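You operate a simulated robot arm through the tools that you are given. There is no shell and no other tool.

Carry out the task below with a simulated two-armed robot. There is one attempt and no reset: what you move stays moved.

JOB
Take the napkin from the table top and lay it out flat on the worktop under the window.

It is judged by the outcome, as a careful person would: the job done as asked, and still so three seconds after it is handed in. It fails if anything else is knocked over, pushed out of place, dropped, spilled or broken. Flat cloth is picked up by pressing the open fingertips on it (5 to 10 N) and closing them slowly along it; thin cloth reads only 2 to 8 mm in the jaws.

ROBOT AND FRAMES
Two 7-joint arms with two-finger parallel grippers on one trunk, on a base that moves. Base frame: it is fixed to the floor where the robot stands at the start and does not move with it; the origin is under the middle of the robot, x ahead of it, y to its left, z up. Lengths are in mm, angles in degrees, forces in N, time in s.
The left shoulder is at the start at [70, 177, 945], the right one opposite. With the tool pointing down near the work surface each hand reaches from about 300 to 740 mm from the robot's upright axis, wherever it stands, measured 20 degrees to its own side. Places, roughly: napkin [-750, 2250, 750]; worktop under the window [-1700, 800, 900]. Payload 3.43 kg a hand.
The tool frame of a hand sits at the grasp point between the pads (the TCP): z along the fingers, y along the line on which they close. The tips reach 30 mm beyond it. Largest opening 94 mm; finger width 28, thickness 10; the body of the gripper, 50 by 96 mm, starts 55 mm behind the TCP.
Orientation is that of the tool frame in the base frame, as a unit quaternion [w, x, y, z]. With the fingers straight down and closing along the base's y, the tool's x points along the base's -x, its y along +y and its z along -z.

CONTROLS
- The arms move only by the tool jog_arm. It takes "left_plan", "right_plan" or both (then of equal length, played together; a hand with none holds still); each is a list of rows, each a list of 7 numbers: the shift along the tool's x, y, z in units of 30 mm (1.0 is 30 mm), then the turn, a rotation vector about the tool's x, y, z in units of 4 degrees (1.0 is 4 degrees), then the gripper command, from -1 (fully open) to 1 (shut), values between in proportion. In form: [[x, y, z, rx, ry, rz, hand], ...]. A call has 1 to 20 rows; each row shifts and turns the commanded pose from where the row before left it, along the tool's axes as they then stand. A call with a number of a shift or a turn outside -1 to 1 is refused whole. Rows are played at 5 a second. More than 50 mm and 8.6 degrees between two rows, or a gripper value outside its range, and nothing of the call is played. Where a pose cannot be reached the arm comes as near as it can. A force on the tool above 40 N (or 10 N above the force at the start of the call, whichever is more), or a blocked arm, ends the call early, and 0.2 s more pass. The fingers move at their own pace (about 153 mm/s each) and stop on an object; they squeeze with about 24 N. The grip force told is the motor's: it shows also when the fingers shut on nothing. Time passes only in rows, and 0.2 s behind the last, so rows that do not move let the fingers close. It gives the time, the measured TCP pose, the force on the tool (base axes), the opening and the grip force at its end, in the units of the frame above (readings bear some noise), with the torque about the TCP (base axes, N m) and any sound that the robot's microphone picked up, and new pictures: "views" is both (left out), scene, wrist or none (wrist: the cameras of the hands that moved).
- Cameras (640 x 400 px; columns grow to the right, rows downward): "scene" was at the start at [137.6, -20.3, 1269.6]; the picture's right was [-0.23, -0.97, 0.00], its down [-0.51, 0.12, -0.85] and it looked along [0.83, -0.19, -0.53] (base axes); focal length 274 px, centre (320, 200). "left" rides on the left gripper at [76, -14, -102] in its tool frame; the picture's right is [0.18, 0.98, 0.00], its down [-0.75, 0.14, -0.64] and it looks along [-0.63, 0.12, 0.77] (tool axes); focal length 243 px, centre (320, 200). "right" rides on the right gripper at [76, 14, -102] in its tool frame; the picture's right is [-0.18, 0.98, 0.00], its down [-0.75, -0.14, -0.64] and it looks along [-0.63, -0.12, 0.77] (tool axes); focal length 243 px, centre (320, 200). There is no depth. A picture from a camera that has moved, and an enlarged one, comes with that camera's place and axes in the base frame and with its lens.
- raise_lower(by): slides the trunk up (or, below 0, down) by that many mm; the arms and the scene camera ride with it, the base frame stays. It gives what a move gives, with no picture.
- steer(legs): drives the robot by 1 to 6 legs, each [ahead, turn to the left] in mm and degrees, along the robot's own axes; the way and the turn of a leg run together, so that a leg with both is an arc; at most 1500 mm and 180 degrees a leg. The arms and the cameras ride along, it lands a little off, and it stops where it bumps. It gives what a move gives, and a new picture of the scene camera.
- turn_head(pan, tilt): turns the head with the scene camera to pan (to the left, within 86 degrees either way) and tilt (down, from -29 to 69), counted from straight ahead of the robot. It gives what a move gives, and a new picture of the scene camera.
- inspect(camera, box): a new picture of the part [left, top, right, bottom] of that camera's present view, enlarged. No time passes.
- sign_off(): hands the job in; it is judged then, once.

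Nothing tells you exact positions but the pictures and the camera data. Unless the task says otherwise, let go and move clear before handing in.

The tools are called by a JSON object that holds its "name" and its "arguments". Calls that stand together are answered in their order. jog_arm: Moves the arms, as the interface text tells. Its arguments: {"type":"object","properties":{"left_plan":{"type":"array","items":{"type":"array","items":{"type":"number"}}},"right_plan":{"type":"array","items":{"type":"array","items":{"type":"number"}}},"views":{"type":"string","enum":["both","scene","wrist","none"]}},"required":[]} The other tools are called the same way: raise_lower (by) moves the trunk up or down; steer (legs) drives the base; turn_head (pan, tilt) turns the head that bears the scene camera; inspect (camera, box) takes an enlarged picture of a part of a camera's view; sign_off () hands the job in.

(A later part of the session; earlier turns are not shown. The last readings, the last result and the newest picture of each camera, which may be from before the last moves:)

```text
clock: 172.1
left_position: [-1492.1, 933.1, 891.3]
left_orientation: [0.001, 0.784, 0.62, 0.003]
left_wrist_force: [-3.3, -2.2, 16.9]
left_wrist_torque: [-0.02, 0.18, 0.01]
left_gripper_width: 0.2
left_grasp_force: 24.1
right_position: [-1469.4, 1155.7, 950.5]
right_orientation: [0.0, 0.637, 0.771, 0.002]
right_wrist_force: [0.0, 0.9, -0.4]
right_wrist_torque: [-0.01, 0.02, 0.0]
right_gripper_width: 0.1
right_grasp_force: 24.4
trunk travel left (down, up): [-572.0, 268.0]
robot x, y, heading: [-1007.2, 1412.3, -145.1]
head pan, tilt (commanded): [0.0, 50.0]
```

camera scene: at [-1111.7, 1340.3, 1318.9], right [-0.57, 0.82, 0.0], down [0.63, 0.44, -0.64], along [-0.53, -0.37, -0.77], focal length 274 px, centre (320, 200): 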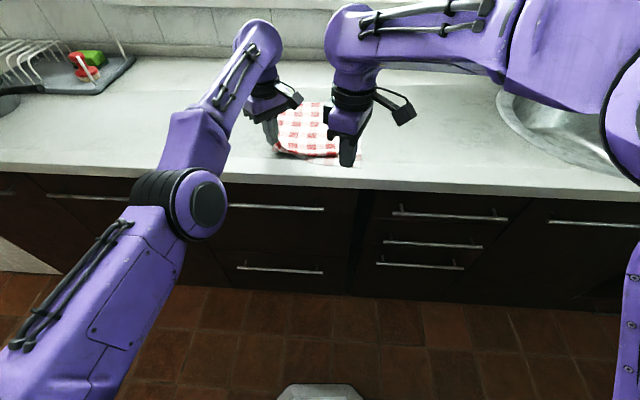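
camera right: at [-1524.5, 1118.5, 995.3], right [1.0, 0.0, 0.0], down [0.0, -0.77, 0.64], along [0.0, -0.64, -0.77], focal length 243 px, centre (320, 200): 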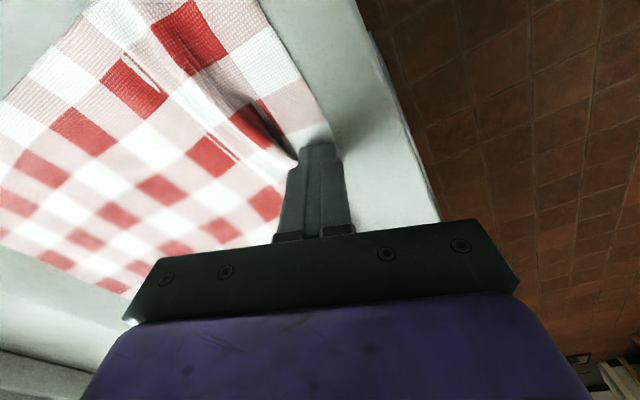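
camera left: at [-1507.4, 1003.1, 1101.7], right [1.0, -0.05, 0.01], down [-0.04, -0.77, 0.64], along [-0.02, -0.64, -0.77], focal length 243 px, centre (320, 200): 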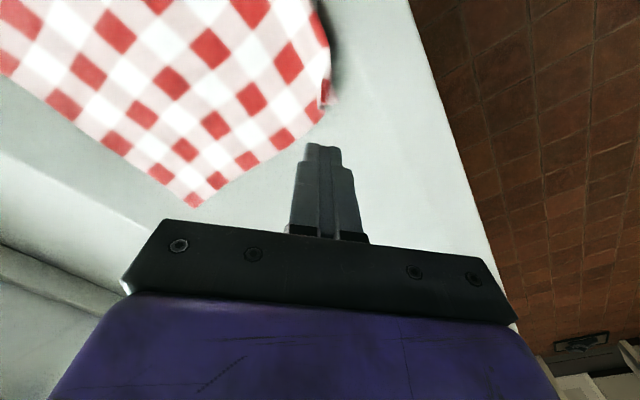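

The left fingertip presses the corner at about 17 N. Now I drag it toward me by backing the base in small steps.

{"name": "steer", "arguments": {"legs": [[-25, 0]]}}

{"name": "inspect", "arguments": {"camera": "left", "box": [120, 0, 440, 200]}}

{"name": "inspect", "arguments": {"camera": "scene", "box": [250, 90, 390, 190]}}

```text
clock: 172.9
left_position: [-1471.5, 949.8, 891.3]
left_orientation: [0.001, 0.784, 0.621, 0.004]
left_wrist_force: [-4.0, -2.2, 22.0]
left_wrist_torque: [0.0, 0.23, 0.05]
left_gripper_width: 0.0
left_grasp_force: 23.6
right_position: [-1448.2, 1172.1, 950.3]
right_orientation: [0.0, 0.638, 0.77, 0.002]
right_wrist_force: [-0.1, -0.6, 0.3]
right_wrist_torque: [0.02, 0.04, 0.01]
right_gripper_width: 0.0
right_grasp_force: 24.2
trunk travel left (down, up): [-572.0, 268.0]
robot x, y, heading: [-985.2, 1426.4, -145.4]
head pan, tilt (commanded): [0.0, 50.0]
camera scene: at [-1087.6, 1357.6, 1291.0], right [-0.57, 0.82, 0.0], down [0.63, 0.43, -0.65], along [-0.53, -0.37, -0.76], focal length 274 px, centre (320, 200)
```

scene: 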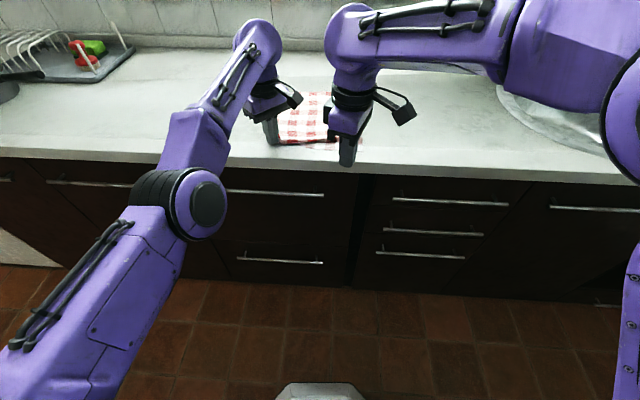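

```text
2.00 times, centred on (280, 100) of left
camera zoom: at [-1467.7, 1024.7, 993.2], right [1.0, -0.05, 0.01], down [-0.04, -0.77, 0.64], along [-0.02, -0.64, -0.77], focal length 485 px, centre (400, 400)
```

zoom: 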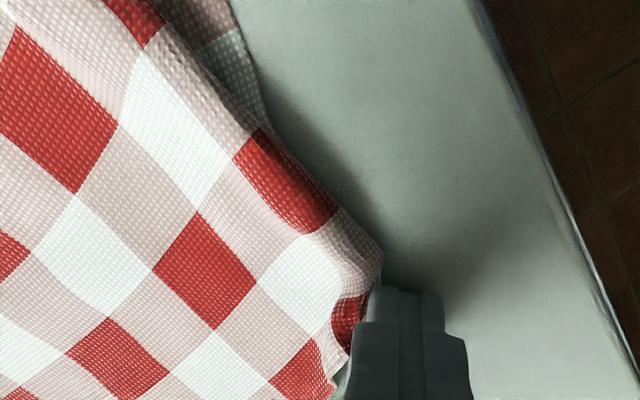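

```text
4.00 times, centred on (320, 140) of scene
camera zoom: at [-1087.6, 1357.6, 1291.0], right [-0.57, 0.82, 0.0], down [0.63, 0.43, -0.65], along [-0.53, -0.37, -0.76], focal length 1098 px, centre (320, 440)
```

zoom: 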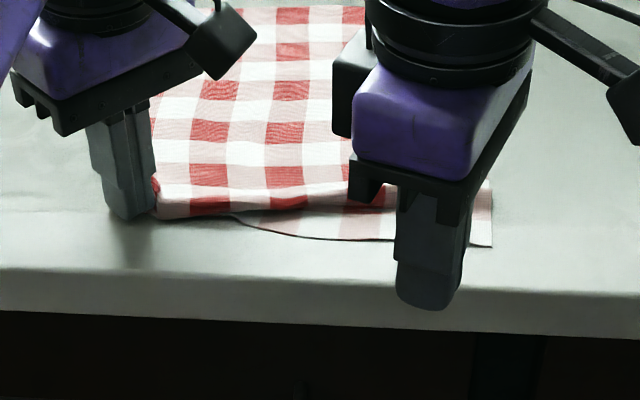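

The left drag moved the ridge along with the corner, leaving the margin hidden under it on the left half. I'll lift, then turn slightly left so that the right hand (which moves freely) can pull the margin out step by step from the middle to the left.

{"name": "raise_lower", "arguments": {"by": 100}}

{"name": "steer", "arguments": {"legs": [[0, 13]]}}

{"name": "turn_head", "arguments": {"pan": -8, "tilt": 50}}

{"name": "inspect", "arguments": {"camera": "scene", "box": [260, 100, 420, 200]}}

```text
clock: 174.2
left_position: [-1474.0, 945.9, 988.9]
left_orientation: [0.001, 0.784, 0.621, 0.004]
left_wrist_force: [0.2, -1.0, -0.6]
left_wrist_torque: [-0.01, 0.0, 0.01]
left_gripper_width: 0.0
left_grasp_force: 24.2
right_position: [-1451.7, 1169.2, 1050.2]
right_orientation: [0.0, 0.637, 0.77, 0.004]
right_wrist_force: [0.6, 0.3, -0.1]
right_wrist_torque: [-0.01, 0.02, 0.0]
right_gripper_width: 0.0
right_grasp_force: 23.8
trunk travel left (down, up): [-672.0, 168.0]
robot x, y, heading: [-985.5, 1423.8, -145.6]
head pan, tilt (commanded): [0.0, 50.0]
```

```text
clock: 175.4
left_position: [-1353.1, 850.5, 988.7]
left_orientation: [-0.001, 0.709, 0.705, 0.005]
left_wrist_force: [0.2, 0.1, 0.8]
left_wrist_torque: [0.01, 0.0, 0.01]
left_gripper_width: 0.0
left_grasp_force: 24.2
right_position: [-1382.0, 1073.4, 1049.2]
right_orientation: [0.0, 0.547, 0.837, 0.003]
right_wrist_force: [0.7, 0.4, 0.1]
right_wrist_torque: [-0.01, 0.0, 0.0]
right_gripper_width: 0.1
right_grasp_force: 24.4
trunk travel left (down, up): [-672.0, 168.0]
robot x, y, heading: [-984.9, 1429.2, -132.6]
head pan, tilt (commanded): [0.0, 50.0]
camera scene: at [-1072.0, 1333.3, 1390.5], right [-0.74, 0.67, 0.0], down [0.52, 0.57, -0.64], along [-0.43, -0.47, -0.77], focal length 274 px, centre (320, 200)
```

scene: 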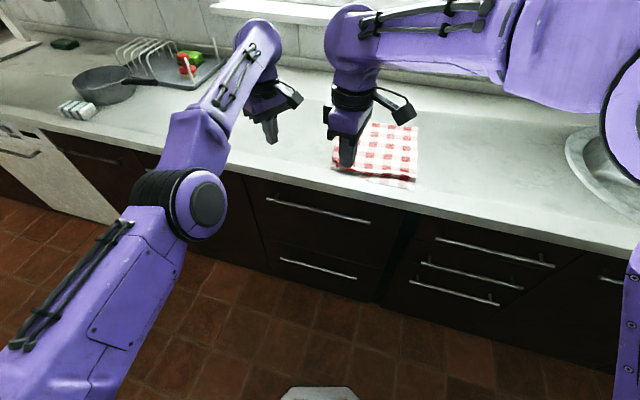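

```text
clock: 176.1
left_position: [-1354.7, 849.7, 990.2]
left_orientation: [0.0, 0.709, 0.706, 0.005]
left_wrist_force: [0.1, -1.3, -0.7]
left_wrist_torque: [0.0, -0.03, 0.01]
left_gripper_width: 0.0
left_grasp_force: 24.1
right_position: [-1381.1, 1071.7, 1050.7]
right_orientation: [-0.001, 0.547, 0.837, 0.002]
right_wrist_force: [1.5, 0.8, 0.2]
right_wrist_torque: [0.03, 0.0, -0.02]
right_gripper_width: 0.2
right_grasp_force: 24.1
trunk travel left (down, up): [-672.0, 168.0]
robot x, y, heading: [-986.1, 1427.5, -132.5]
head pan, tilt (commanded): [-8.0, 50.0]
camera scene: at [-1078.9, 1340.9, 1390.5], right [-0.64, 0.77, 0.0], down [0.59, 0.49, -0.64], along [-0.5, -0.41, -0.77], focal length 274 px, centre (320, 200)
```

scene: 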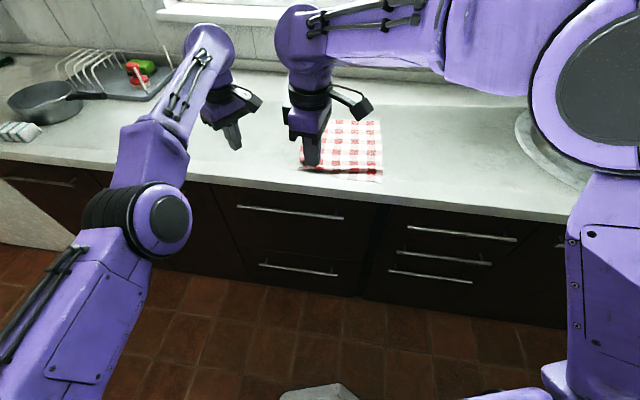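

```text
4.00 times, centred on (340, 150) of scene
camera zoom: at [-1078.9, 1340.9, 1390.5], right [-0.64, 0.77, 0.0], down [0.59, 0.49, -0.64], along [-0.5, -0.41, -0.77], focal length 1098 px, centre (240, 400)
```

zoom: 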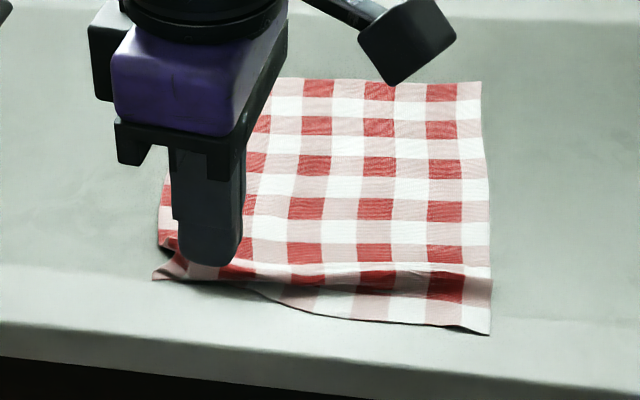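

The corner tip is visible again at the left. I'll use only the robot‑side finger of the right hand (fingers 34 mm apart, slight tilt) to press on the narrow exposed strip and pull it out. First I move above it.

{"name": "jog_arm", "arguments": {"right_plan": [[0, -0.857, 0.3, 0, 0, 0, 0.28], [0, -0.857, 0.3, 0, 0, 0, 0.28], [0, -0.857, 0.3, 0, 0, 0, 0.28], [0, -0.857, 0.3, 0, 0, 0, 0.28], [0, -0.857, 0.3, 0, 0, 0, 0.28], [0, -0.857, 0.3, 0, 0, 0, 0.28], [0, 0, 0.6, 0.83, 0, 0, 0.28], [0, 0, 0.6, 0.83, 0, 0, 0.28], [0, 0, 0.5, 0.84, 0, 0, 0.28], [0, 0, 0, 0, 0, 0, 0.28]], "views": "wrist"}}

{"name": "inspect", "arguments": {"camera": "right", "box": [200, 40, 440, 190]}}

{"name": "inspect", "arguments": {"camera": "scene", "box": [260, 100, 420, 200]}}

```text
clock: 178.3
left_position: [-1353.9, 850.9, 989.2]
left_orientation: [0.0, 0.709, 0.705, 0.005]
left_wrist_force: [0.8, -0.1, -0.9]
left_wrist_torque: [-0.02, -0.02, -0.04]
left_gripper_width: 0.1
left_grasp_force: 23.9
right_position: [-1525.8, 1009.6, 944.0]
right_orientation: [-0.048, 0.544, 0.835, -0.07]
right_wrist_force: [0.6, -0.1, -1.4]
right_wrist_torque: [0.02, 0.01, 0.01]
right_gripper_width: 33.9
right_grasp_force: 0.0
trunk travel left (down, up): [-672.0, 168.0]
robot x, y, heading: [-986.7, 1428.0, -132.4]
head pan, tilt (commanded): [-8.0, 50.0]
camera right: at [-1527.7, 1092.5, 1044.1], right [0.96, 0.22, -0.17], down [0.28, -0.7, 0.65], along [0.03, -0.67, -0.74], focal length 243 px, centre (320, 200)
```

right: 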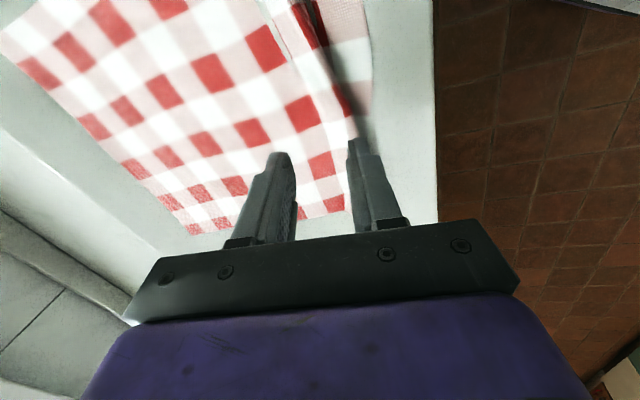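

```text
2.67 times, centred on (320, 115) of right
camera zoom: at [-1527.7, 1092.5, 1044.1], right [0.96, 0.22, -0.17], down [0.28, -0.7, 0.65], along [0.03, -0.67, -0.74], focal length 647 px, centre (320, 427)
```

zoom: 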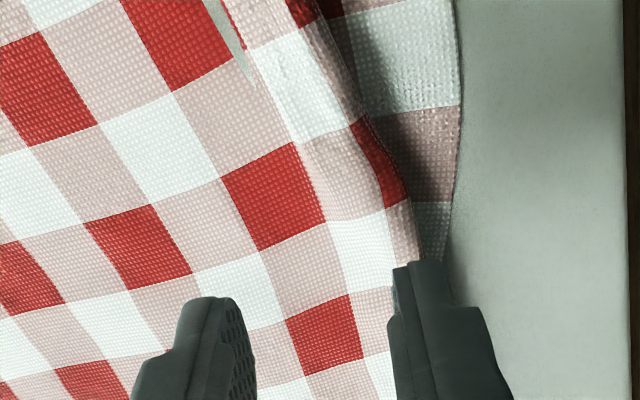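

```text
4.00 times, centred on (340, 150) of scene
camera zoom: at [-1079.0, 1341.5, 1390.6], right [-0.64, 0.77, 0.0], down [0.59, 0.49, -0.64], along [-0.5, -0.41, -0.77], focal length 1098 px, centre (240, 400)
```

zoom: 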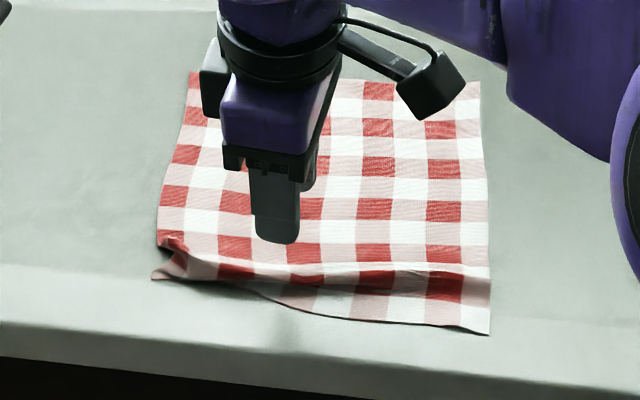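

The robot-side finger will land on the exposed strip. Going down now.

{"name": "jog_arm", "arguments": {"right_plan": [[0, 0.127, 0.72, 0, 0, 0, 0.28], [0, 0.127, 0.72, 0, 0, 0, 0.28], [0, 0.012, 0.066, 0, 0, 0, 0.28], [0, 0, 0, 0, 0, 0, 0.28]], "views": "none"}}

{"name": "jog_arm", "arguments": {"right_plan": [[0, 0.012, 0.066, 0, 0, 0, 0.28], [0, 0, 0, 0, 0, 0, 0.28]], "views": "none"}}

```text
clock: 179.3
left_position: [-1354.1, 850.7, 989.0]
left_orientation: [0.0, 0.708, 0.706, 0.005]
left_wrist_force: [0.2, 0.5, -0.3]
left_wrist_torque: [0.02, 0.0, -0.01]
left_gripper_width: 0.1
left_grasp_force: 24.0
right_position: [-1524.1, 1009.9, 897.2]
right_orientation: [-0.048, 0.545, 0.834, -0.071]
right_wrist_force: [0.9, -0.9, -0.3]
right_wrist_torque: [0.0, 0.03, 0.01]
right_gripper_width: 33.8
right_grasp_force: 0.0
trunk travel left (down, up): [-672.0, 168.0]
robot x, y, heading: [-985.3, 1422.7, -132.3]
head pan, tilt (commanded): [-8.0, 50.0]
```

```text
clock: 179.9
left_position: [-1354.1, 849.8, 989.0]
left_orientation: [0.0, 0.709, 0.705, 0.005]
left_wrist_force: [-0.5, 0.2, 0.0]
left_wrist_torque: [0.0, 0.0, -0.04]
left_gripper_width: 0.2
left_grasp_force: 23.9
right_position: [-1523.2, 1010.0, 895.4]
right_orientation: [-0.048, 0.544, 0.834, -0.07]
right_wrist_force: [0.1, 0.9, 0.7]
right_wrist_torque: [-0.04, 0.0, -0.03]
right_gripper_width: 33.8
right_grasp_force: 0.0
trunk travel left (down, up): [-672.0, 168.0]
robot x, y, heading: [-990.1, 1425.6, -132.6]
head pan, tilt (commanded): [-8.0, 50.0]
```

{"name": "jog_arm", "arguments": {"right_plan": [[0, 0.009, 0.05, 0, 0, 0, 0.28], [0, 0, 0, 0, 0, 0, 0.28]], "views": "none"}}

{"name": "jog_arm", "arguments": {"right_plan": [[0, 0.009, 0.05, 0, 0, 0, 0.28], [0, 0, 0, 0, 0, 0, 0.28]], "views": "wrist"}}

{"name": "inspect", "arguments": {"camera": "right", "box": [200, 60, 440, 210]}}

```text
clock: 180.5
left_position: [-1353.7, 851.4, 989.4]
left_orientation: [0.0, 0.709, 0.705, 0.005]
left_wrist_force: [-0.5, -0.7, -0.6]
left_wrist_torque: [-0.02, -0.01, 0.02]
left_gripper_width: 0.2
left_grasp_force: 24.0
right_position: [-1523.3, 1010.1, 896.5]
right_orientation: [-0.048, 0.545, 0.834, -0.071]
right_wrist_force: [0.4, 0.2, 3.3]
right_wrist_torque: [0.06, -0.07, -0.01]
right_gripper_width: 33.5
right_grasp_force: 0.2
trunk travel left (down, up): [-672.0, 168.0]
robot x, y, heading: [-982.5, 1424.3, -132.4]
head pan, tilt (commanded): [-8.0, 50.0]
```

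```text
clock: 181.1
left_position: [-1352.0, 851.2, 989.8]
left_orientation: [0.001, 0.709, 0.705, 0.005]
left_wrist_force: [1.2, 0.1, -0.3]
left_wrist_torque: [-0.03, 0.05, -0.01]
left_gripper_width: 0.2
left_grasp_force: 23.2
right_position: [-1523.8, 1011.1, 895.2]
right_orientation: [-0.047, 0.545, 0.834, -0.072]
right_wrist_force: [0.0, 0.1, 12.1]
right_wrist_torque: [0.04, -0.25, -0.03]
right_gripper_width: 32.9
right_grasp_force: 0.1
trunk travel left (down, up): [-672.0, 168.0]
robot x, y, heading: [-984.0, 1424.4, -132.4]
head pan, tilt (commanded): [-8.0, 50.0]
camera right: at [-1526.6, 1093.2, 994.8], right [0.96, 0.22, -0.17], down [0.28, -0.7, 0.65], along [0.02, -0.68, -0.74], focal length 243 px, centre (320, 200)
```

right: 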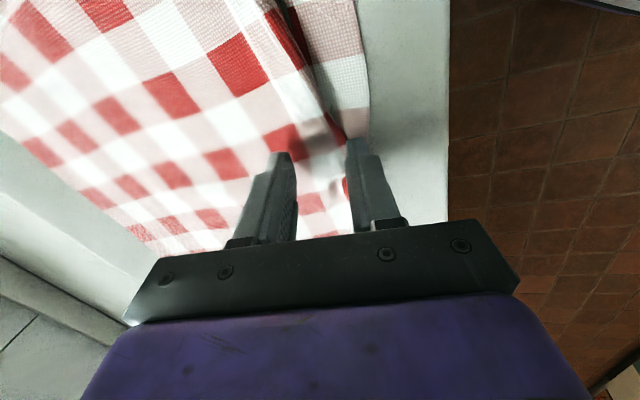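

```text
2.67 times, centred on (320, 135) of right
camera zoom: at [-1526.6, 1093.2, 994.8], right [0.96, 0.22, -0.17], down [0.28, -0.7, 0.65], along [0.02, -0.68, -0.74], focal length 647 px, centre (320, 373)
```

zoom: 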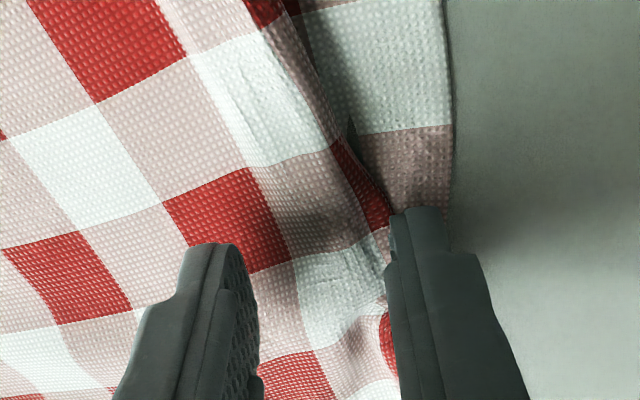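

The finger holds the strip with about 12 N. I pull it toward me by 25 mm.

{"name": "jog_arm", "arguments": {"right_plan": [[0.033, 0.161, -0.028, 0, 0, 0, 0.28], [0.033, 0.161, -0.028, 0, 0, 0, 0.28], [0.033, 0.161, -0.028, 0, 0, 0, 0.28], [0.033, 0.161, -0.028, 0, 0, 0, 0.28], [0.033, 0.161, -0.028, 0, 0, 0, 0.28], [0, 0, 0, 0, 0, 0, 0.28]], "views": "none"}}

{"name": "inspect", "arguments": {"camera": "right", "box": [160, 0, 480, 200]}}

{"name": "inspect", "arguments": {"camera": "scene", "box": [260, 100, 420, 200]}}

```text
clock: 182.5
left_position: [-1352.9, 851.7, 989.9]
left_orientation: [0.0, 0.709, 0.705, 0.004]
left_wrist_force: [-0.7, -0.2, -0.2]
left_wrist_torque: [-0.01, 0.0, 0.02]
left_gripper_width: 0.1
left_grasp_force: 23.8
right_position: [-1504.5, 1026.3, 896.0]
right_orientation: [-0.047, 0.545, 0.834, -0.072]
right_wrist_force: [-3.3, -1.7, 20.9]
right_wrist_torque: [0.05, -0.21, -0.04]
right_gripper_width: 29.6
right_grasp_force: 0.0
trunk travel left (down, up): [-672.0, 168.0]
robot x, y, heading: [-986.5, 1426.8, -132.7]
head pan, tilt (commanded): [-8.0, 50.0]
```

```text
2.00 times, centred on (320, 100) of right
camera zoom: at [-1505.7, 1107.9, 994.4], right [0.96, 0.22, -0.17], down [0.28, -0.7, 0.65], along [0.02, -0.68, -0.74], focal length 485 px, centre (320, 400)
```

zoom: 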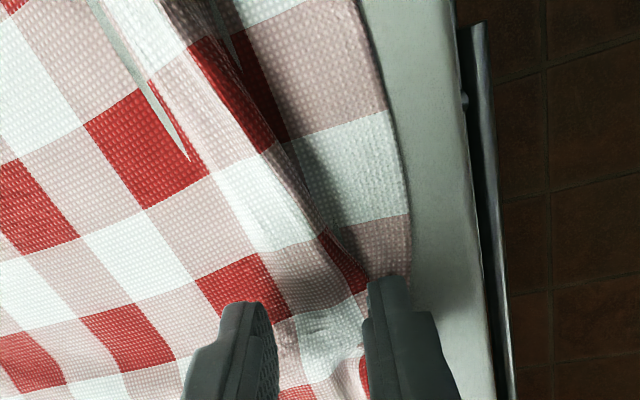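

```text
4.00 times, centred on (340, 150) of scene
camera zoom: at [-1077.1, 1343.0, 1390.9], right [-0.64, 0.77, 0.0], down [0.59, 0.49, -0.64], along [-0.5, -0.41, -0.76], focal length 1098 px, centre (240, 400)
```

zoom: 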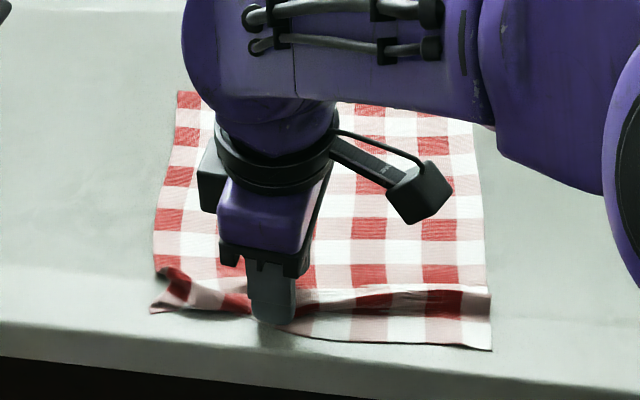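

Instead of unfolding, that slid the whole napkin ~15 mm toward me, so I'll stop dragging. I'll lift the finger and rather pick up the tucked left corner tip itself and unfold it as a person would. Let me look closely first.

{"name": "jog_arm", "arguments": {"right_plan": [[0, -0.05, -0.3, 0, 0, 0, 0.28], [0, -0.1, -0.6, 0, 0, 0, 0.28], [0, -0.15, -0.8, 0, 0, 0, 0.28], [0, -0.15, -0.8, -0.83, 0, 0, 0.28], [0.6, 0, -0.8, -0.83, 0, 0, 0.28], [0.9, 0, 0, -0.84, 0, 0, 0.28], [0.9, 0, 0, 0, 0, 0, 0.28], [0.9, 0, 0, 0, 0, 0, 0.28]], "views": "scene"}}

{"name": "inspect", "arguments": {"camera": "scene", "box": [280, 110, 400, 190]}}

{"name": "inspect", "arguments": {"camera": "scene", "box": [290, 150, 350, 190]}}

```text
clock: 184.3
left_position: [-1353.9, 852.1, 989.7]
left_orientation: [0.001, 0.709, 0.705, 0.004]
left_wrist_force: [-0.2, -0.1, -0.1]
left_wrist_torque: [-0.02, 0.0, 0.01]
left_gripper_width: 0.1
left_grasp_force: 23.9
right_position: [-1543.4, 1116.5, 994.0]
right_orientation: [0.0, 0.546, 0.837, 0.003]
right_wrist_force: [-0.1, 0.5, 1.1]
right_wrist_torque: [0.01, -0.01, -0.02]
right_gripper_width: 33.8
right_grasp_force: 0.0
trunk travel left (down, up): [-672.0, 168.0]
robot x, y, heading: [-988.5, 1424.5, -132.4]
head pan, tilt (commanded): [-8.0, 50.0]
camera scene: at [-1079.5, 1342.6, 1390.6], right [-0.64, 0.77, 0.0], down [0.59, 0.49, -0.64], along [-0.49, -0.41, -0.77], focal length 274 px, centre (320, 200)
```

scene: 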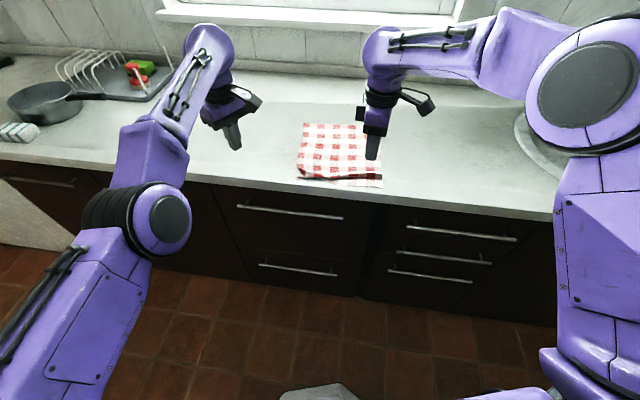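

```text
5.00 times, centred on (340, 150) of scene
camera zoom: at [-1079.5, 1342.6, 1390.6], right [-0.64, 0.77, 0.0], down [0.59, 0.49, -0.64], along [-0.49, -0.41, -0.77], focal length 1372 px, centre (220, 450)
```

zoom: 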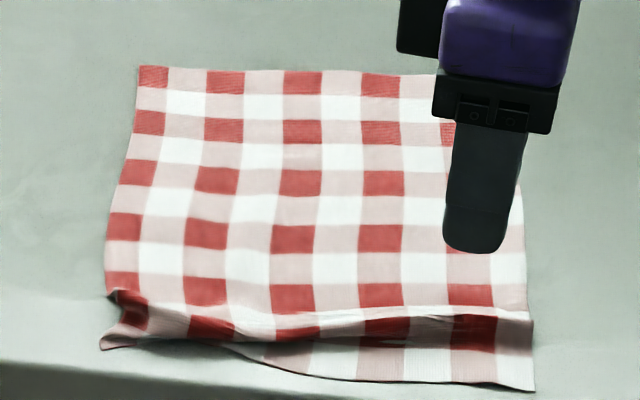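

```text
10.00 times, centred on (320, 170) of scene
camera zoom: at [-1079.5, 1342.6, 1390.6], right [-0.64, 0.77, 0.0], down [0.59, 0.49, -0.64], along [-0.49, -0.41, -0.77], focal length 2744 px, centre (320, 500)
```

zoom: 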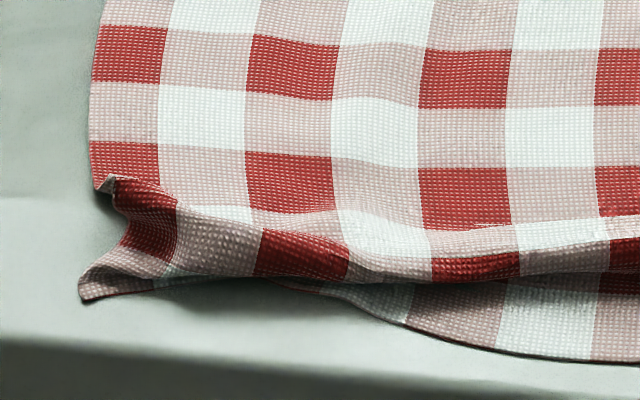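

Now I see it clearly: on the left the last strip of checks is tucked under a wave, and the napkin has come close to the front. I'll first pull the whole napkin back toward the window by its far edge with both fingertips. I raise the hands and reposition the base.

{"name": "raise_lower", "arguments": {"by": 160}}

{"name": "steer", "arguments": {"legs": [[0, -26], [208, 0], [0, 17]]}}

{"name": "turn_head", "arguments": {"pan": 0, "tilt": 52}}

{"name": "inspect", "arguments": {"camera": "scene", "box": [250, 160, 410, 280]}}

```text
clock: 186.1
left_position: [-1353.7, 850.0, 1147.9]
left_orientation: [-0.001, 0.709, 0.706, 0.005]
left_wrist_force: [0.7, -0.6, -0.5]
left_wrist_torque: [-0.01, 0.0, -0.01]
left_gripper_width: 0.0
left_grasp_force: 23.4
right_position: [-1542.1, 1114.6, 1153.4]
right_orientation: [0.001, 0.547, 0.837, 0.003]
right_wrist_force: [-0.4, 0.2, -0.7]
right_wrist_torque: [-0.01, 0.0, 0.0]
right_gripper_width: 33.8
right_grasp_force: 0.1
trunk travel left (down, up): [-832.0, 8.0]
robot x, y, heading: [-985.6, 1425.9, -132.5]
head pan, tilt (commanded): [-8.0, 50.0]
```

```text
clock: 190.0
left_position: [-1635.8, 841.3, 1149.4]
left_orientation: [0.001, 0.763, 0.646, 0.005]
left_wrist_force: [-0.1, -0.3, 0.2]
left_wrist_torque: [0.05, -0.01, 0.0]
left_gripper_width: 0.0
left_grasp_force: 24.1
right_position: [-1779.6, 1133.4, 1152.4]
right_orientation: [0.0, 0.612, 0.791, 0.003]
right_wrist_force: [-0.4, 0.1, 0.8]
right_wrist_torque: [0.0, 0.01, 0.0]
right_gripper_width: 33.6
right_grasp_force: 0.1
trunk travel left (down, up): [-832.0, 8.0]
robot x, y, heading: [-1175.7, 1351.4, -141.7]
head pan, tilt (commanded): [-8.0, 50.0]
camera scene: at [-1286.2, 1282.3, 1550.4], right [-0.51, 0.86, 0.0], down [0.66, 0.39, -0.64], along [-0.55, -0.33, -0.77], focal length 274 px, centre (320, 200)
```

scene: 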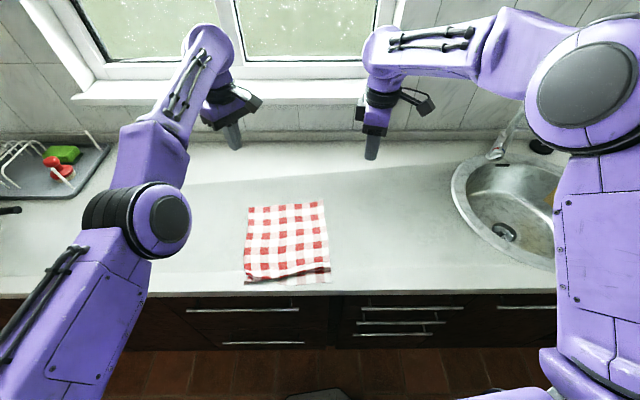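

```text
clock: 190.7
left_position: [-1633.9, 841.3, 1149.2]
left_orientation: [0.001, 0.763, 0.646, 0.005]
left_wrist_force: [-0.3, 0.6, -0.2]
left_wrist_torque: [0.0, -0.01, 0.01]
left_gripper_width: 0.0
left_grasp_force: 24.2
right_position: [-1778.4, 1132.5, 1152.5]
right_orientation: [-0.002, 0.613, 0.79, 0.003]
right_wrist_force: [-0.6, -0.7, -0.6]
right_wrist_torque: [0.01, 0.01, -0.03]
right_gripper_width: 33.8
right_grasp_force: 0.1
trunk travel left (down, up): [-832.0, 8.0]
robot x, y, heading: [-1181.5, 1353.3, -141.9]
head pan, tilt (commanded): [0.0, 52.0]
camera scene: at [-1277.1, 1273.5, 1547.9], right [-0.62, 0.78, 0.0], down [0.62, 0.49, -0.62], along [-0.48, -0.38, -0.79], focal length 274 px, centre (320, 200)
```

scene: 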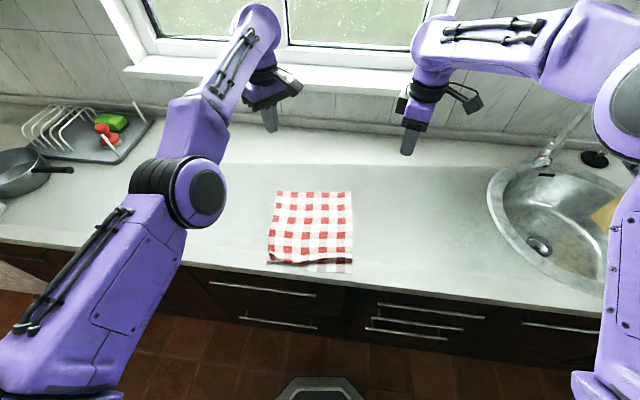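

```text
3.33 times, centred on (330, 220) of scene
camera zoom: at [-1277.1, 1273.5, 1547.9], right [-0.62, 0.78, 0.0], down [0.62, 0.49, -0.62], along [-0.48, -0.38, -0.79], focal length 915 px, centre (287, 133)
```

zoom: 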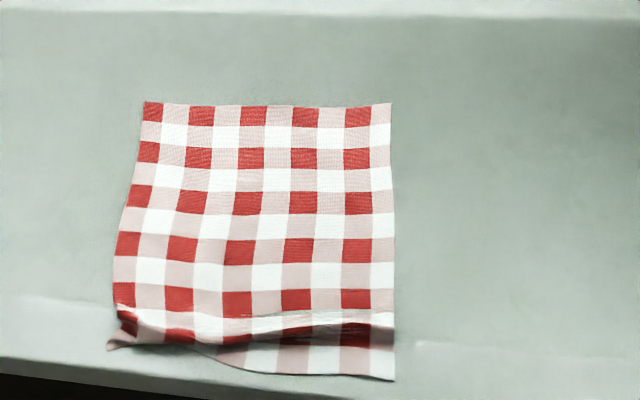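

I now see the whole napkin: the right side is flat, the left near strip is tucked. I'll use the freely moving right hand to pull the far edge toward the window. First the left hand goes aside and I drive 95 mm closer.

{"name": "jog_arm", "arguments": {"left_plan": [[-0.56, 0.617, 0, 0, 0, 0, 1], [-0.56, 0.617, 0, 0, 0, 0, 1], [-0.56, 0.617, 0, 0, 0, 0, 1], [-0.56, 0.617, 0, 0, 0, 0, 1], [-0.56, 0.617, 0, 0, 0, 0, 1], [-0.56, 0.617, 0, 0, 0, 0, 1]], "views": "none"}}

{"name": "steer", "arguments": {"legs": [[95, 0]]}}

{"name": "inspect", "arguments": {"camera": "scene", "box": [250, 180, 410, 300]}}

```text
clock: 192.1
left_position: [-1551.3, 716.0, 1150.2]
left_orientation: [0.001, 0.764, 0.646, 0.007]
left_wrist_force: [0.3, 0.3, -0.1]
left_wrist_torque: [0.05, 0.03, 0.0]
left_gripper_width: 0.1
left_grasp_force: 24.4
left hand out of reach, approached as far as the arm can: row 1, 2, 4
right_position: [-1777.1, 1131.4, 1153.6]
right_orientation: [-0.001, 0.612, 0.791, 0.003]
right_wrist_force: [0.1, 1.5, 1.0]
right_wrist_torque: [0.0, 0.0, -0.03]
right_gripper_width: 33.9
right_grasp_force: 0.0
trunk travel left (down, up): [-832.0, 8.0]
robot x, y, heading: [-1178.8, 1349.6, -141.7]
head pan, tilt (commanded): [0.0, 52.0]
```

```text
clock: 193.2
left_position: [-1622.5, 660.5, 1159.6]
left_orientation: [0.001, 0.764, 0.646, 0.0]
left_wrist_force: [0.7, 0.3, 1.6]
left_wrist_torque: [0.0, 0.01, -0.01]
left_gripper_width: 0.1
left_grasp_force: 23.9
right_position: [-1844.7, 1082.3, 1162.1]
right_orientation: [-0.001, 0.613, 0.79, -0.003]
right_wrist_force: [-0.5, 0.2, 1.1]
right_wrist_torque: [0.02, -0.02, -0.01]
right_gripper_width: 33.7
right_grasp_force: 0.0
trunk travel left (down, up): [-832.0, 8.0]
robot x, y, heading: [-1249.9, 1290.7, -141.7]
head pan, tilt (commanded): [0.0, 52.0]
camera scene: at [-1345.2, 1220.5, 1548.5], right [-0.62, 0.78, 0.0], down [0.62, 0.49, -0.62], along [-0.49, -0.38, -0.78], focal length 274 px, centre (320, 200)
```

scene: 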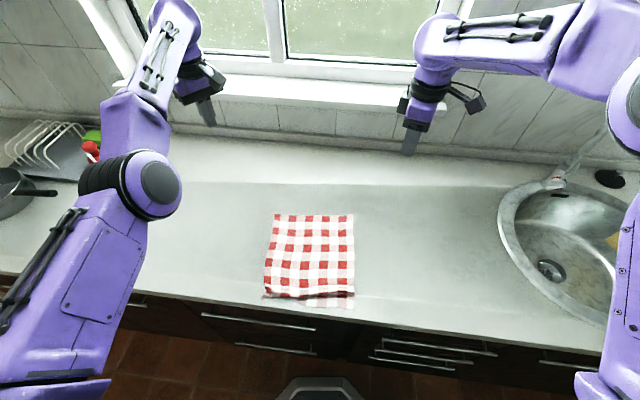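

```text
3.33 times, centred on (330, 240) of scene
camera zoom: at [-1345.2, 1220.5, 1548.5], right [-0.62, 0.78, 0.0], down [0.62, 0.49, -0.62], along [-0.49, -0.38, -0.78], focal length 915 px, centre (287, 67)
```

zoom: 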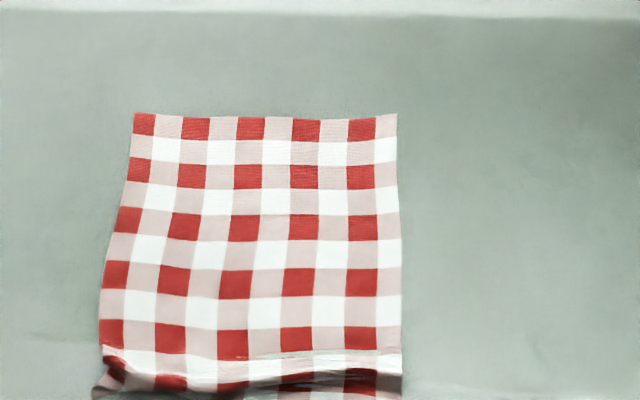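

I move the right hand, fingers closed, above a point near the far right corner and lower it near the cloth.

{"name": "jog_arm", "arguments": {"right_plan": [[-0.757, 0.396, 0, 0, 0, 0, 1], [-0.757, 0.396, 0, 0, 0, 0, 1], [-0.757, 0.396, 0, 0, 0, 0, 1], [-0.757, 0.396, 0, 0, 0, 0, 1], [-0.757, 0.396, 0, 0, 0, 0, 1], [0, 0, 0.92, 0, 0, 0, 1], [0, 0, 0.92, 0, 0, 0, 1], [0, 0, 0.92, 0, 0, 0, 1], [0, 0, 0.92, 0, 0, 0, 1], [0, 0, 0.92, 0, 0, 0, 1], [0, 0, 0.92, 0, 0, 0, 1], [0, 0, 0.92, 0, 0, 0, 1], [0, 0, 0.92, 0, 0, 0, 1], [0, 0, 0, 0, 0, 0, 1]], "views": "wrist"}}

```text
clock: 196.2
left_position: [-1626.5, 657.5, 1156.5]
left_orientation: [0.0, 0.764, 0.645, 0.002]
left_wrist_force: [-0.8, 0.0, -0.4]
left_wrist_torque: [-0.02, -0.03, 0.01]
left_gripper_width: 0.0
left_grasp_force: 24.3
right_position: [-1763.6, 982.8, 935.8]
right_orientation: [-0.001, 0.613, 0.79, 0.0]
right_wrist_force: [0.4, 0.2, 0.5]
right_wrist_torque: [0.0, 0.05, 0.0]
right_gripper_width: 0.2
right_grasp_force: 24.0
trunk travel left (down, up): [-832.0, 8.0]
robot x, y, heading: [-1254.2, 1292.1, -141.8]
head pan, tilt (commanded): [0.0, 52.0]
camera right: at [-1768.5, 1061.0, 1040.3], right [1.0, 0.07, 0.0], down [0.05, -0.77, 0.64], along [0.04, -0.64, -0.77], focal length 243 px, centre (320, 200)
```

right: 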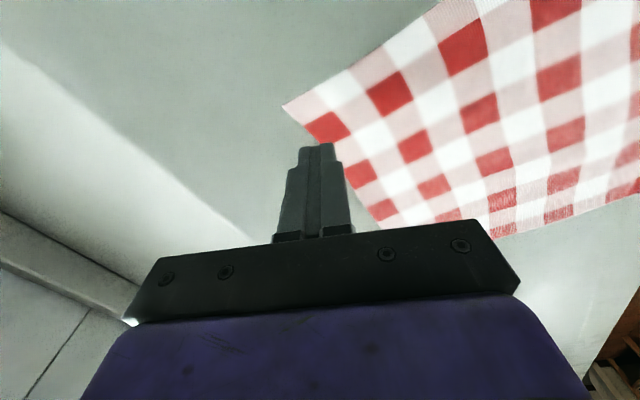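

{"name": "jog_arm", "arguments": {"right_plan": [[0, 0.65, 0, 0, 0, 0, 1], [0, 0, 0.7, 0, 0, 0, 1], [0, 0, 0.65, 0, 0, 0, 1], [0, 0, 0, 0, 0, 0, 1]], "views": "wrist"}}

{"name": "jog_arm", "arguments": {"right_plan": [[0, 0, 0.06, 0, 0, 0, 1], [0, 0, 0, 0, 0, 0, 1]], "views": "none"}}

{"name": "jog_arm", "arguments": {"right_plan": [[0, 0, 0.05, 0, 0, 0, 1], [0, 0, 0, 0, 0, 0, 1]], "views": "none"}}

```text
clock: 197.2
left_position: [-1627.7, 657.8, 1156.6]
left_orientation: [0.0, 0.764, 0.645, 0.003]
left_wrist_force: [0.2, 0.1, 0.4]
left_wrist_torque: [0.01, 0.02, 0.02]
left_gripper_width: 0.0
left_grasp_force: 23.8
right_position: [-1743.6, 989.8, 896.4]
right_orientation: [-0.002, 0.614, 0.79, 0.0]
right_wrist_force: [0.0, 0.1, 0.1]
right_wrist_torque: [0.0, 0.01, -0.03]
right_gripper_width: 0.1
right_grasp_force: 24.1
trunk travel left (down, up): [-832.0, 8.0]
robot x, y, heading: [-1258.2, 1293.5, -141.8]
head pan, tilt (commanded): [0.0, 52.0]
camera right: at [-1749.3, 1066.3, 1000.4], right [1.0, 0.07, 0.0], down [0.05, -0.77, 0.64], along [0.04, -0.64, -0.77], focal length 243 px, centre (320, 200)
```

right: 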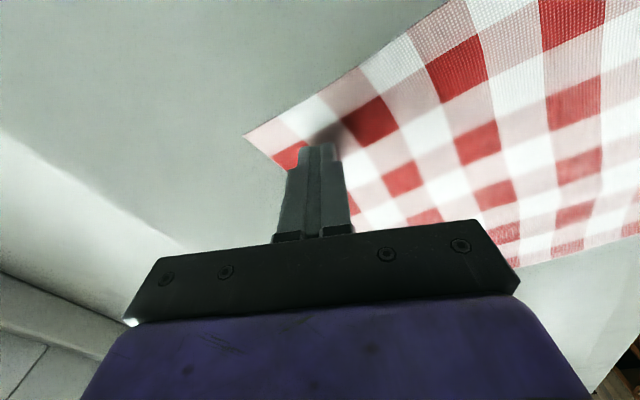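

```text
clock: 197.8
left_position: [-1625.8, 657.8, 1155.4]
left_orientation: [0.001, 0.764, 0.645, 0.002]
left_wrist_force: [-0.5, 0.3, 0.6]
left_wrist_torque: [0.02, 0.02, -0.02]
left_gripper_width: 0.0
left_grasp_force: 23.9
right_position: [-1743.0, 987.7, 894.7]
right_orientation: [-0.002, 0.613, 0.79, 0.0]
right_wrist_force: [-0.3, -0.3, -0.1]
right_wrist_torque: [0.02, 0.02, -0.01]
right_gripper_width: 0.0
right_grasp_force: 23.9
trunk travel left (down, up): [-832.0, 8.0]
robot x, y, heading: [-1253.6, 1293.1, -141.7]
head pan, tilt (commanded): [0.0, 52.0]
```

```text
clock: 198.4
left_position: [-1626.2, 657.6, 1154.8]
left_orientation: [0.001, 0.765, 0.644, 0.001]
left_wrist_force: [0.3, -0.2, -0.7]
left_wrist_torque: [-0.03, 0.01, -0.02]
left_gripper_width: 0.0
left_grasp_force: 23.9
right_position: [-1743.3, 989.1, 893.6]
right_orientation: [0.0, 0.613, 0.79, 0.0]
right_wrist_force: [-0.3, 0.6, -0.7]
right_wrist_torque: [0.03, -0.01, -0.01]
right_gripper_width: 0.2
right_grasp_force: 24.4
trunk travel left (down, up): [-832.0, 8.0]
robot x, y, heading: [-1255.0, 1290.1, -141.8]
head pan, tilt (commanded): [0.0, 52.0]
```

{"name": "jog_arm", "arguments": {"right_plan": [[0, 0, 0.06, 0, 0, 0, 1], [0, 0, 0, 0, 0, 0, 1]], "views": "none"}}

{"name": "jog_arm", "arguments": {"right_plan": [[0, 0, 0.05, 0, 0, 0, 1], [0, 0, 0, 0, 0, 0, 1]], "views": "none"}}

```text
clock: 199.1
left_position: [-1627.2, 658.4, 1156.0]
left_orientation: [0.001, 0.764, 0.645, 0.002]
left_wrist_force: [-0.2, 0.3, 0.0]
left_wrist_torque: [0.01, 0.0, -0.01]
left_gripper_width: 0.0
left_grasp_force: 23.7
right_position: [-1744.2, 988.7, 891.6]
right_orientation: [-0.001, 0.613, 0.79, 0.0]
right_wrist_force: [0.7, 0.1, 0.1]
right_wrist_torque: [0.0, 0.0, 0.02]
right_gripper_width: 0.1
right_grasp_force: 23.8
trunk travel left (down, up): [-832.0, 8.0]
robot x, y, heading: [-1253.6, 1292.1, -141.8]
head pan, tilt (commanded): [0.0, 52.0]
```

```text
clock: 199.7
left_position: [-1625.6, 658.0, 1158.0]
left_orientation: [0.001, 0.764, 0.645, 0.002]
left_wrist_force: [0.7, 0.2, 0.0]
left_wrist_torque: [-0.02, 0.0, -0.02]
left_gripper_width: 0.0
left_grasp_force: 24.5
right_position: [-1744.9, 988.8, 891.7]
right_orientation: [0.0, 0.613, 0.79, -0.002]
right_wrist_force: [-1.4, -0.5, 7.0]
right_wrist_torque: [-0.05, -0.02, -0.01]
right_gripper_width: 0.0
right_grasp_force: 23.7
trunk travel left (down, up): [-832.0, 8.0]
robot x, y, heading: [-1253.5, 1294.2, -141.8]
head pan, tilt (commanded): [0.0, 52.0]
```

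Pressing with 7 N at the far right. I drag it toward the window by 40 mm.

{"name": "jog_arm", "arguments": {"right_plan": [[-0.068, -0.152, 0.02, 0, 0, 0, 1], [-0.068, -0.152, 0, 0, 0, 0, 1], [-0.068, -0.152, 0, 0, 0, 0, 1], [-0.068, -0.152, 0, 0, 0, 0, 1], [-0.068, -0.152, 0, 0, 0, 0, 1], [-0.068, -0.152, 0, 0, 0, 0, 1], [-0.068, -0.152, 0, 0, 0, 0, 1], [-0.068, -0.152, 0, 0, 0, 0, 1], [0, 0, 0, 0, 0, 0, 1]], "views": "wrist"}}

{"name": "inspect", "arguments": {"camera": "scene", "box": [230, 180, 410, 320]}}

```text
clock: 201.7
left_position: [-1625.6, 658.6, 1157.1]
left_orientation: [-0.001, 0.763, 0.646, 0.001]
left_wrist_force: [0.2, -0.4, 0.4]
left_wrist_torque: [-0.03, 0.03, -0.03]
left_gripper_width: 0.0
left_grasp_force: 23.9
right_position: [-1774.5, 964.7, 890.0]
right_orientation: [-0.002, 0.613, 0.79, -0.001]
right_wrist_force: [1.1, 0.8, 12.7]
right_wrist_torque: [0.03, -0.06, 0.0]
right_gripper_width: 0.0
right_grasp_force: 23.8
trunk travel left (down, up): [-832.0, 8.0]
robot x, y, heading: [-1252.6, 1291.4, -141.6]
head pan, tilt (commanded): [0.0, 52.0]
camera right: at [-1780.5, 1042.2, 994.5], right [1.0, 0.07, 0.0], down [0.05, -0.76, 0.64], along [0.04, -0.64, -0.77], focal length 243 px, centre (320, 200)
```

right: 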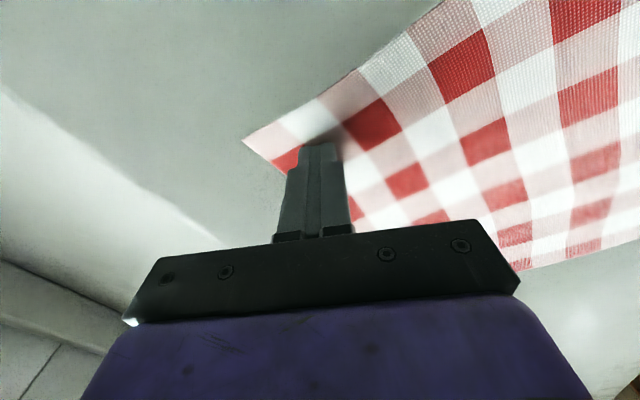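

```text
2.86 times, centred on (320, 250) of scene
camera zoom: at [-1349.1, 1216.5, 1548.2], right [-0.62, 0.78, 0.0], down [0.62, 0.49, -0.62], along [-0.48, -0.38, -0.79], focal length 784 px, centre (320, 57)
```

zoom: 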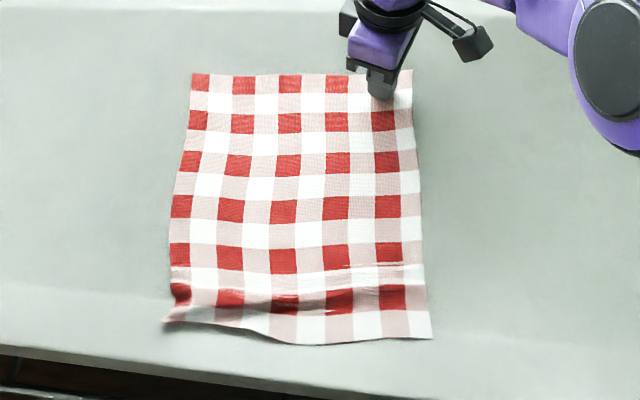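

Excellent: pulling the far edge moved the napkin back and untucked most of the left strip. The left side is still about 20 mm short, so I'll do the same at the far left corner. I lift, turn slightly left and position the right hand there.

{"name": "jog_arm", "arguments": {"right_plan": [[0, 0, -0.3, 0, 0, 0, 1], [0, 0, -0.8, 0, 0, 0, 1], [0, 0, -0.9, 0, 0, 0, 1], [0, 0, 0, 0, 0, 0, 1]], "views": "none"}}

{"name": "steer", "arguments": {"legs": [[0, 10]]}}

{"name": "inspect", "arguments": {"camera": "scene", "box": [260, 180, 440, 320]}}

```text
clock: 202.7
left_position: [-1627.7, 657.0, 1154.2]
left_orientation: [-0.001, 0.764, 0.645, 0.002]
left_wrist_force: [0.5, -0.1, -0.6]
left_wrist_torque: [-0.03, -0.03, -0.02]
left_gripper_width: 0.0
left_grasp_force: 24.1
right_position: [-1776.8, 962.5, 949.7]
right_orientation: [-0.001, 0.613, 0.79, 0.001]
right_wrist_force: [-0.3, 0.8, -0.2]
right_wrist_torque: [0.0, -0.01, -0.02]
right_gripper_width: 0.2
right_grasp_force: 24.0
trunk travel left (down, up): [-832.0, 8.0]
robot x, y, heading: [-1253.0, 1289.1, -141.7]
head pan, tilt (commanded): [0.0, 52.0]
```

```text
clock: 203.7
left_position: [-1511.6, 603.3, 1154.6]
left_orientation: [0.001, 0.705, 0.709, 0.004]
left_wrist_force: [0.2, 0.5, -0.2]
left_wrist_torque: [-0.03, -0.02, 0.01]
left_gripper_width: 0.0
left_grasp_force: 24.1
right_position: [-1713.4, 878.2, 949.6]
right_orientation: [-0.001, 0.543, 0.84, 0.0]
right_wrist_force: [0.1, -0.3, -0.7]
right_wrist_torque: [0.01, -0.03, -0.02]
right_gripper_width: 0.2
right_grasp_force: 24.0
trunk travel left (down, up): [-832.0, 8.0]
robot x, y, heading: [-1256.5, 1292.2, -131.6]
head pan, tilt (commanded): [0.0, 52.0]
camera scene: at [-1337.8, 1199.5, 1547.8], right [-0.75, 0.67, 0.0], down [0.53, 0.59, -0.62], along [-0.41, -0.46, -0.79], focal length 274 px, centre (320, 200)
```

scene: 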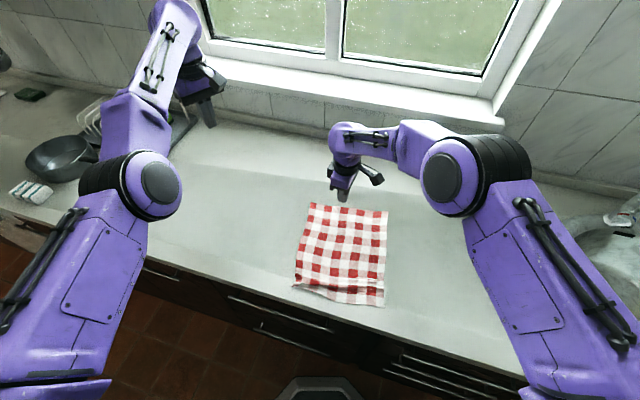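

```text
2.86 times, centred on (350, 250) of scene
camera zoom: at [-1337.8, 1199.5, 1547.8], right [-0.75, 0.67, 0.0], down [0.53, 0.59, -0.62], along [-0.41, -0.46, -0.79], focal length 784 px, centre (234, 57)
```

zoom: 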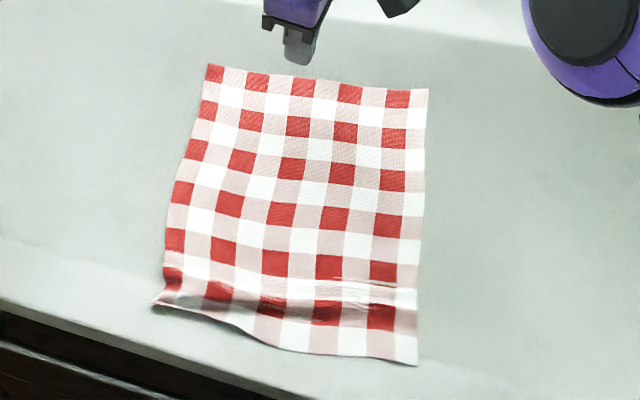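

{"name": "jog_arm", "arguments": {"right_plan": [[-0.8, 0.23, 0, 0, 0, 0, 1], [-0.8, 0.23, 0, 0, 0, 0, 1], [-0.8, 0.23, 0, 0, 0, 0, 1], [0, 0, 0.9, 0, 0, 0, 1], [0, 0, 0.75, 0, 0, 0, 1], [0, 0, 0, 0, 0, 0, 1]], "views": "wrist"}}

{"name": "inspect", "arguments": {"camera": "scene", "box": [260, 180, 440, 320]}}

```text
clock: 205.1
left_position: [-1511.9, 603.5, 1154.2]
left_orientation: [0.001, 0.706, 0.708, 0.004]
left_wrist_force: [0.8, 0.0, 0.0]
left_wrist_torque: [-0.01, -0.02, -0.04]
left_gripper_width: 0.2
left_grasp_force: 23.8
right_position: [-1664.4, 827.5, 902.7]
right_orientation: [-0.002, 0.543, 0.84, -0.001]
right_wrist_force: [0.6, -0.7, 0.3]
right_wrist_torque: [0.03, 0.0, 0.0]
right_gripper_width: 0.1
right_grasp_force: 24.1
right hand out of reach, approached as far as the arm can: row 5
trunk travel left (down, up): [-832.0, 8.0]
robot x, y, heading: [-1253.8, 1291.8, -131.7]
head pan, tilt (commanded): [0.0, 52.0]
camera right: at [-1683.8, 903.1, 1005.1], right [0.97, 0.24, 0.0], down [0.18, -0.75, 0.64], along [0.15, -0.62, -0.77], focal length 243 px, centre (320, 200)
```

right: 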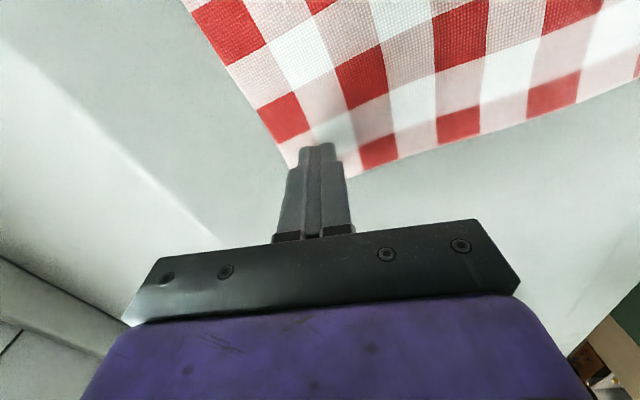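

```text
2.86 times, centred on (350, 250) of scene
camera zoom: at [-1336.3, 1198.9, 1547.9], right [-0.75, 0.67, 0.0], down [0.53, 0.59, -0.62], along [-0.41, -0.46, -0.79], focal length 784 px, centre (234, 57)
```

zoom: 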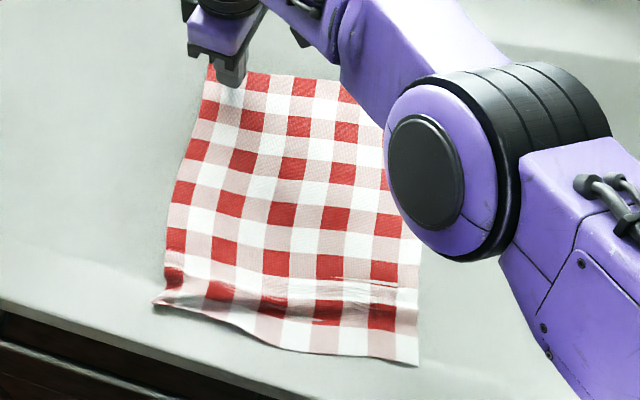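

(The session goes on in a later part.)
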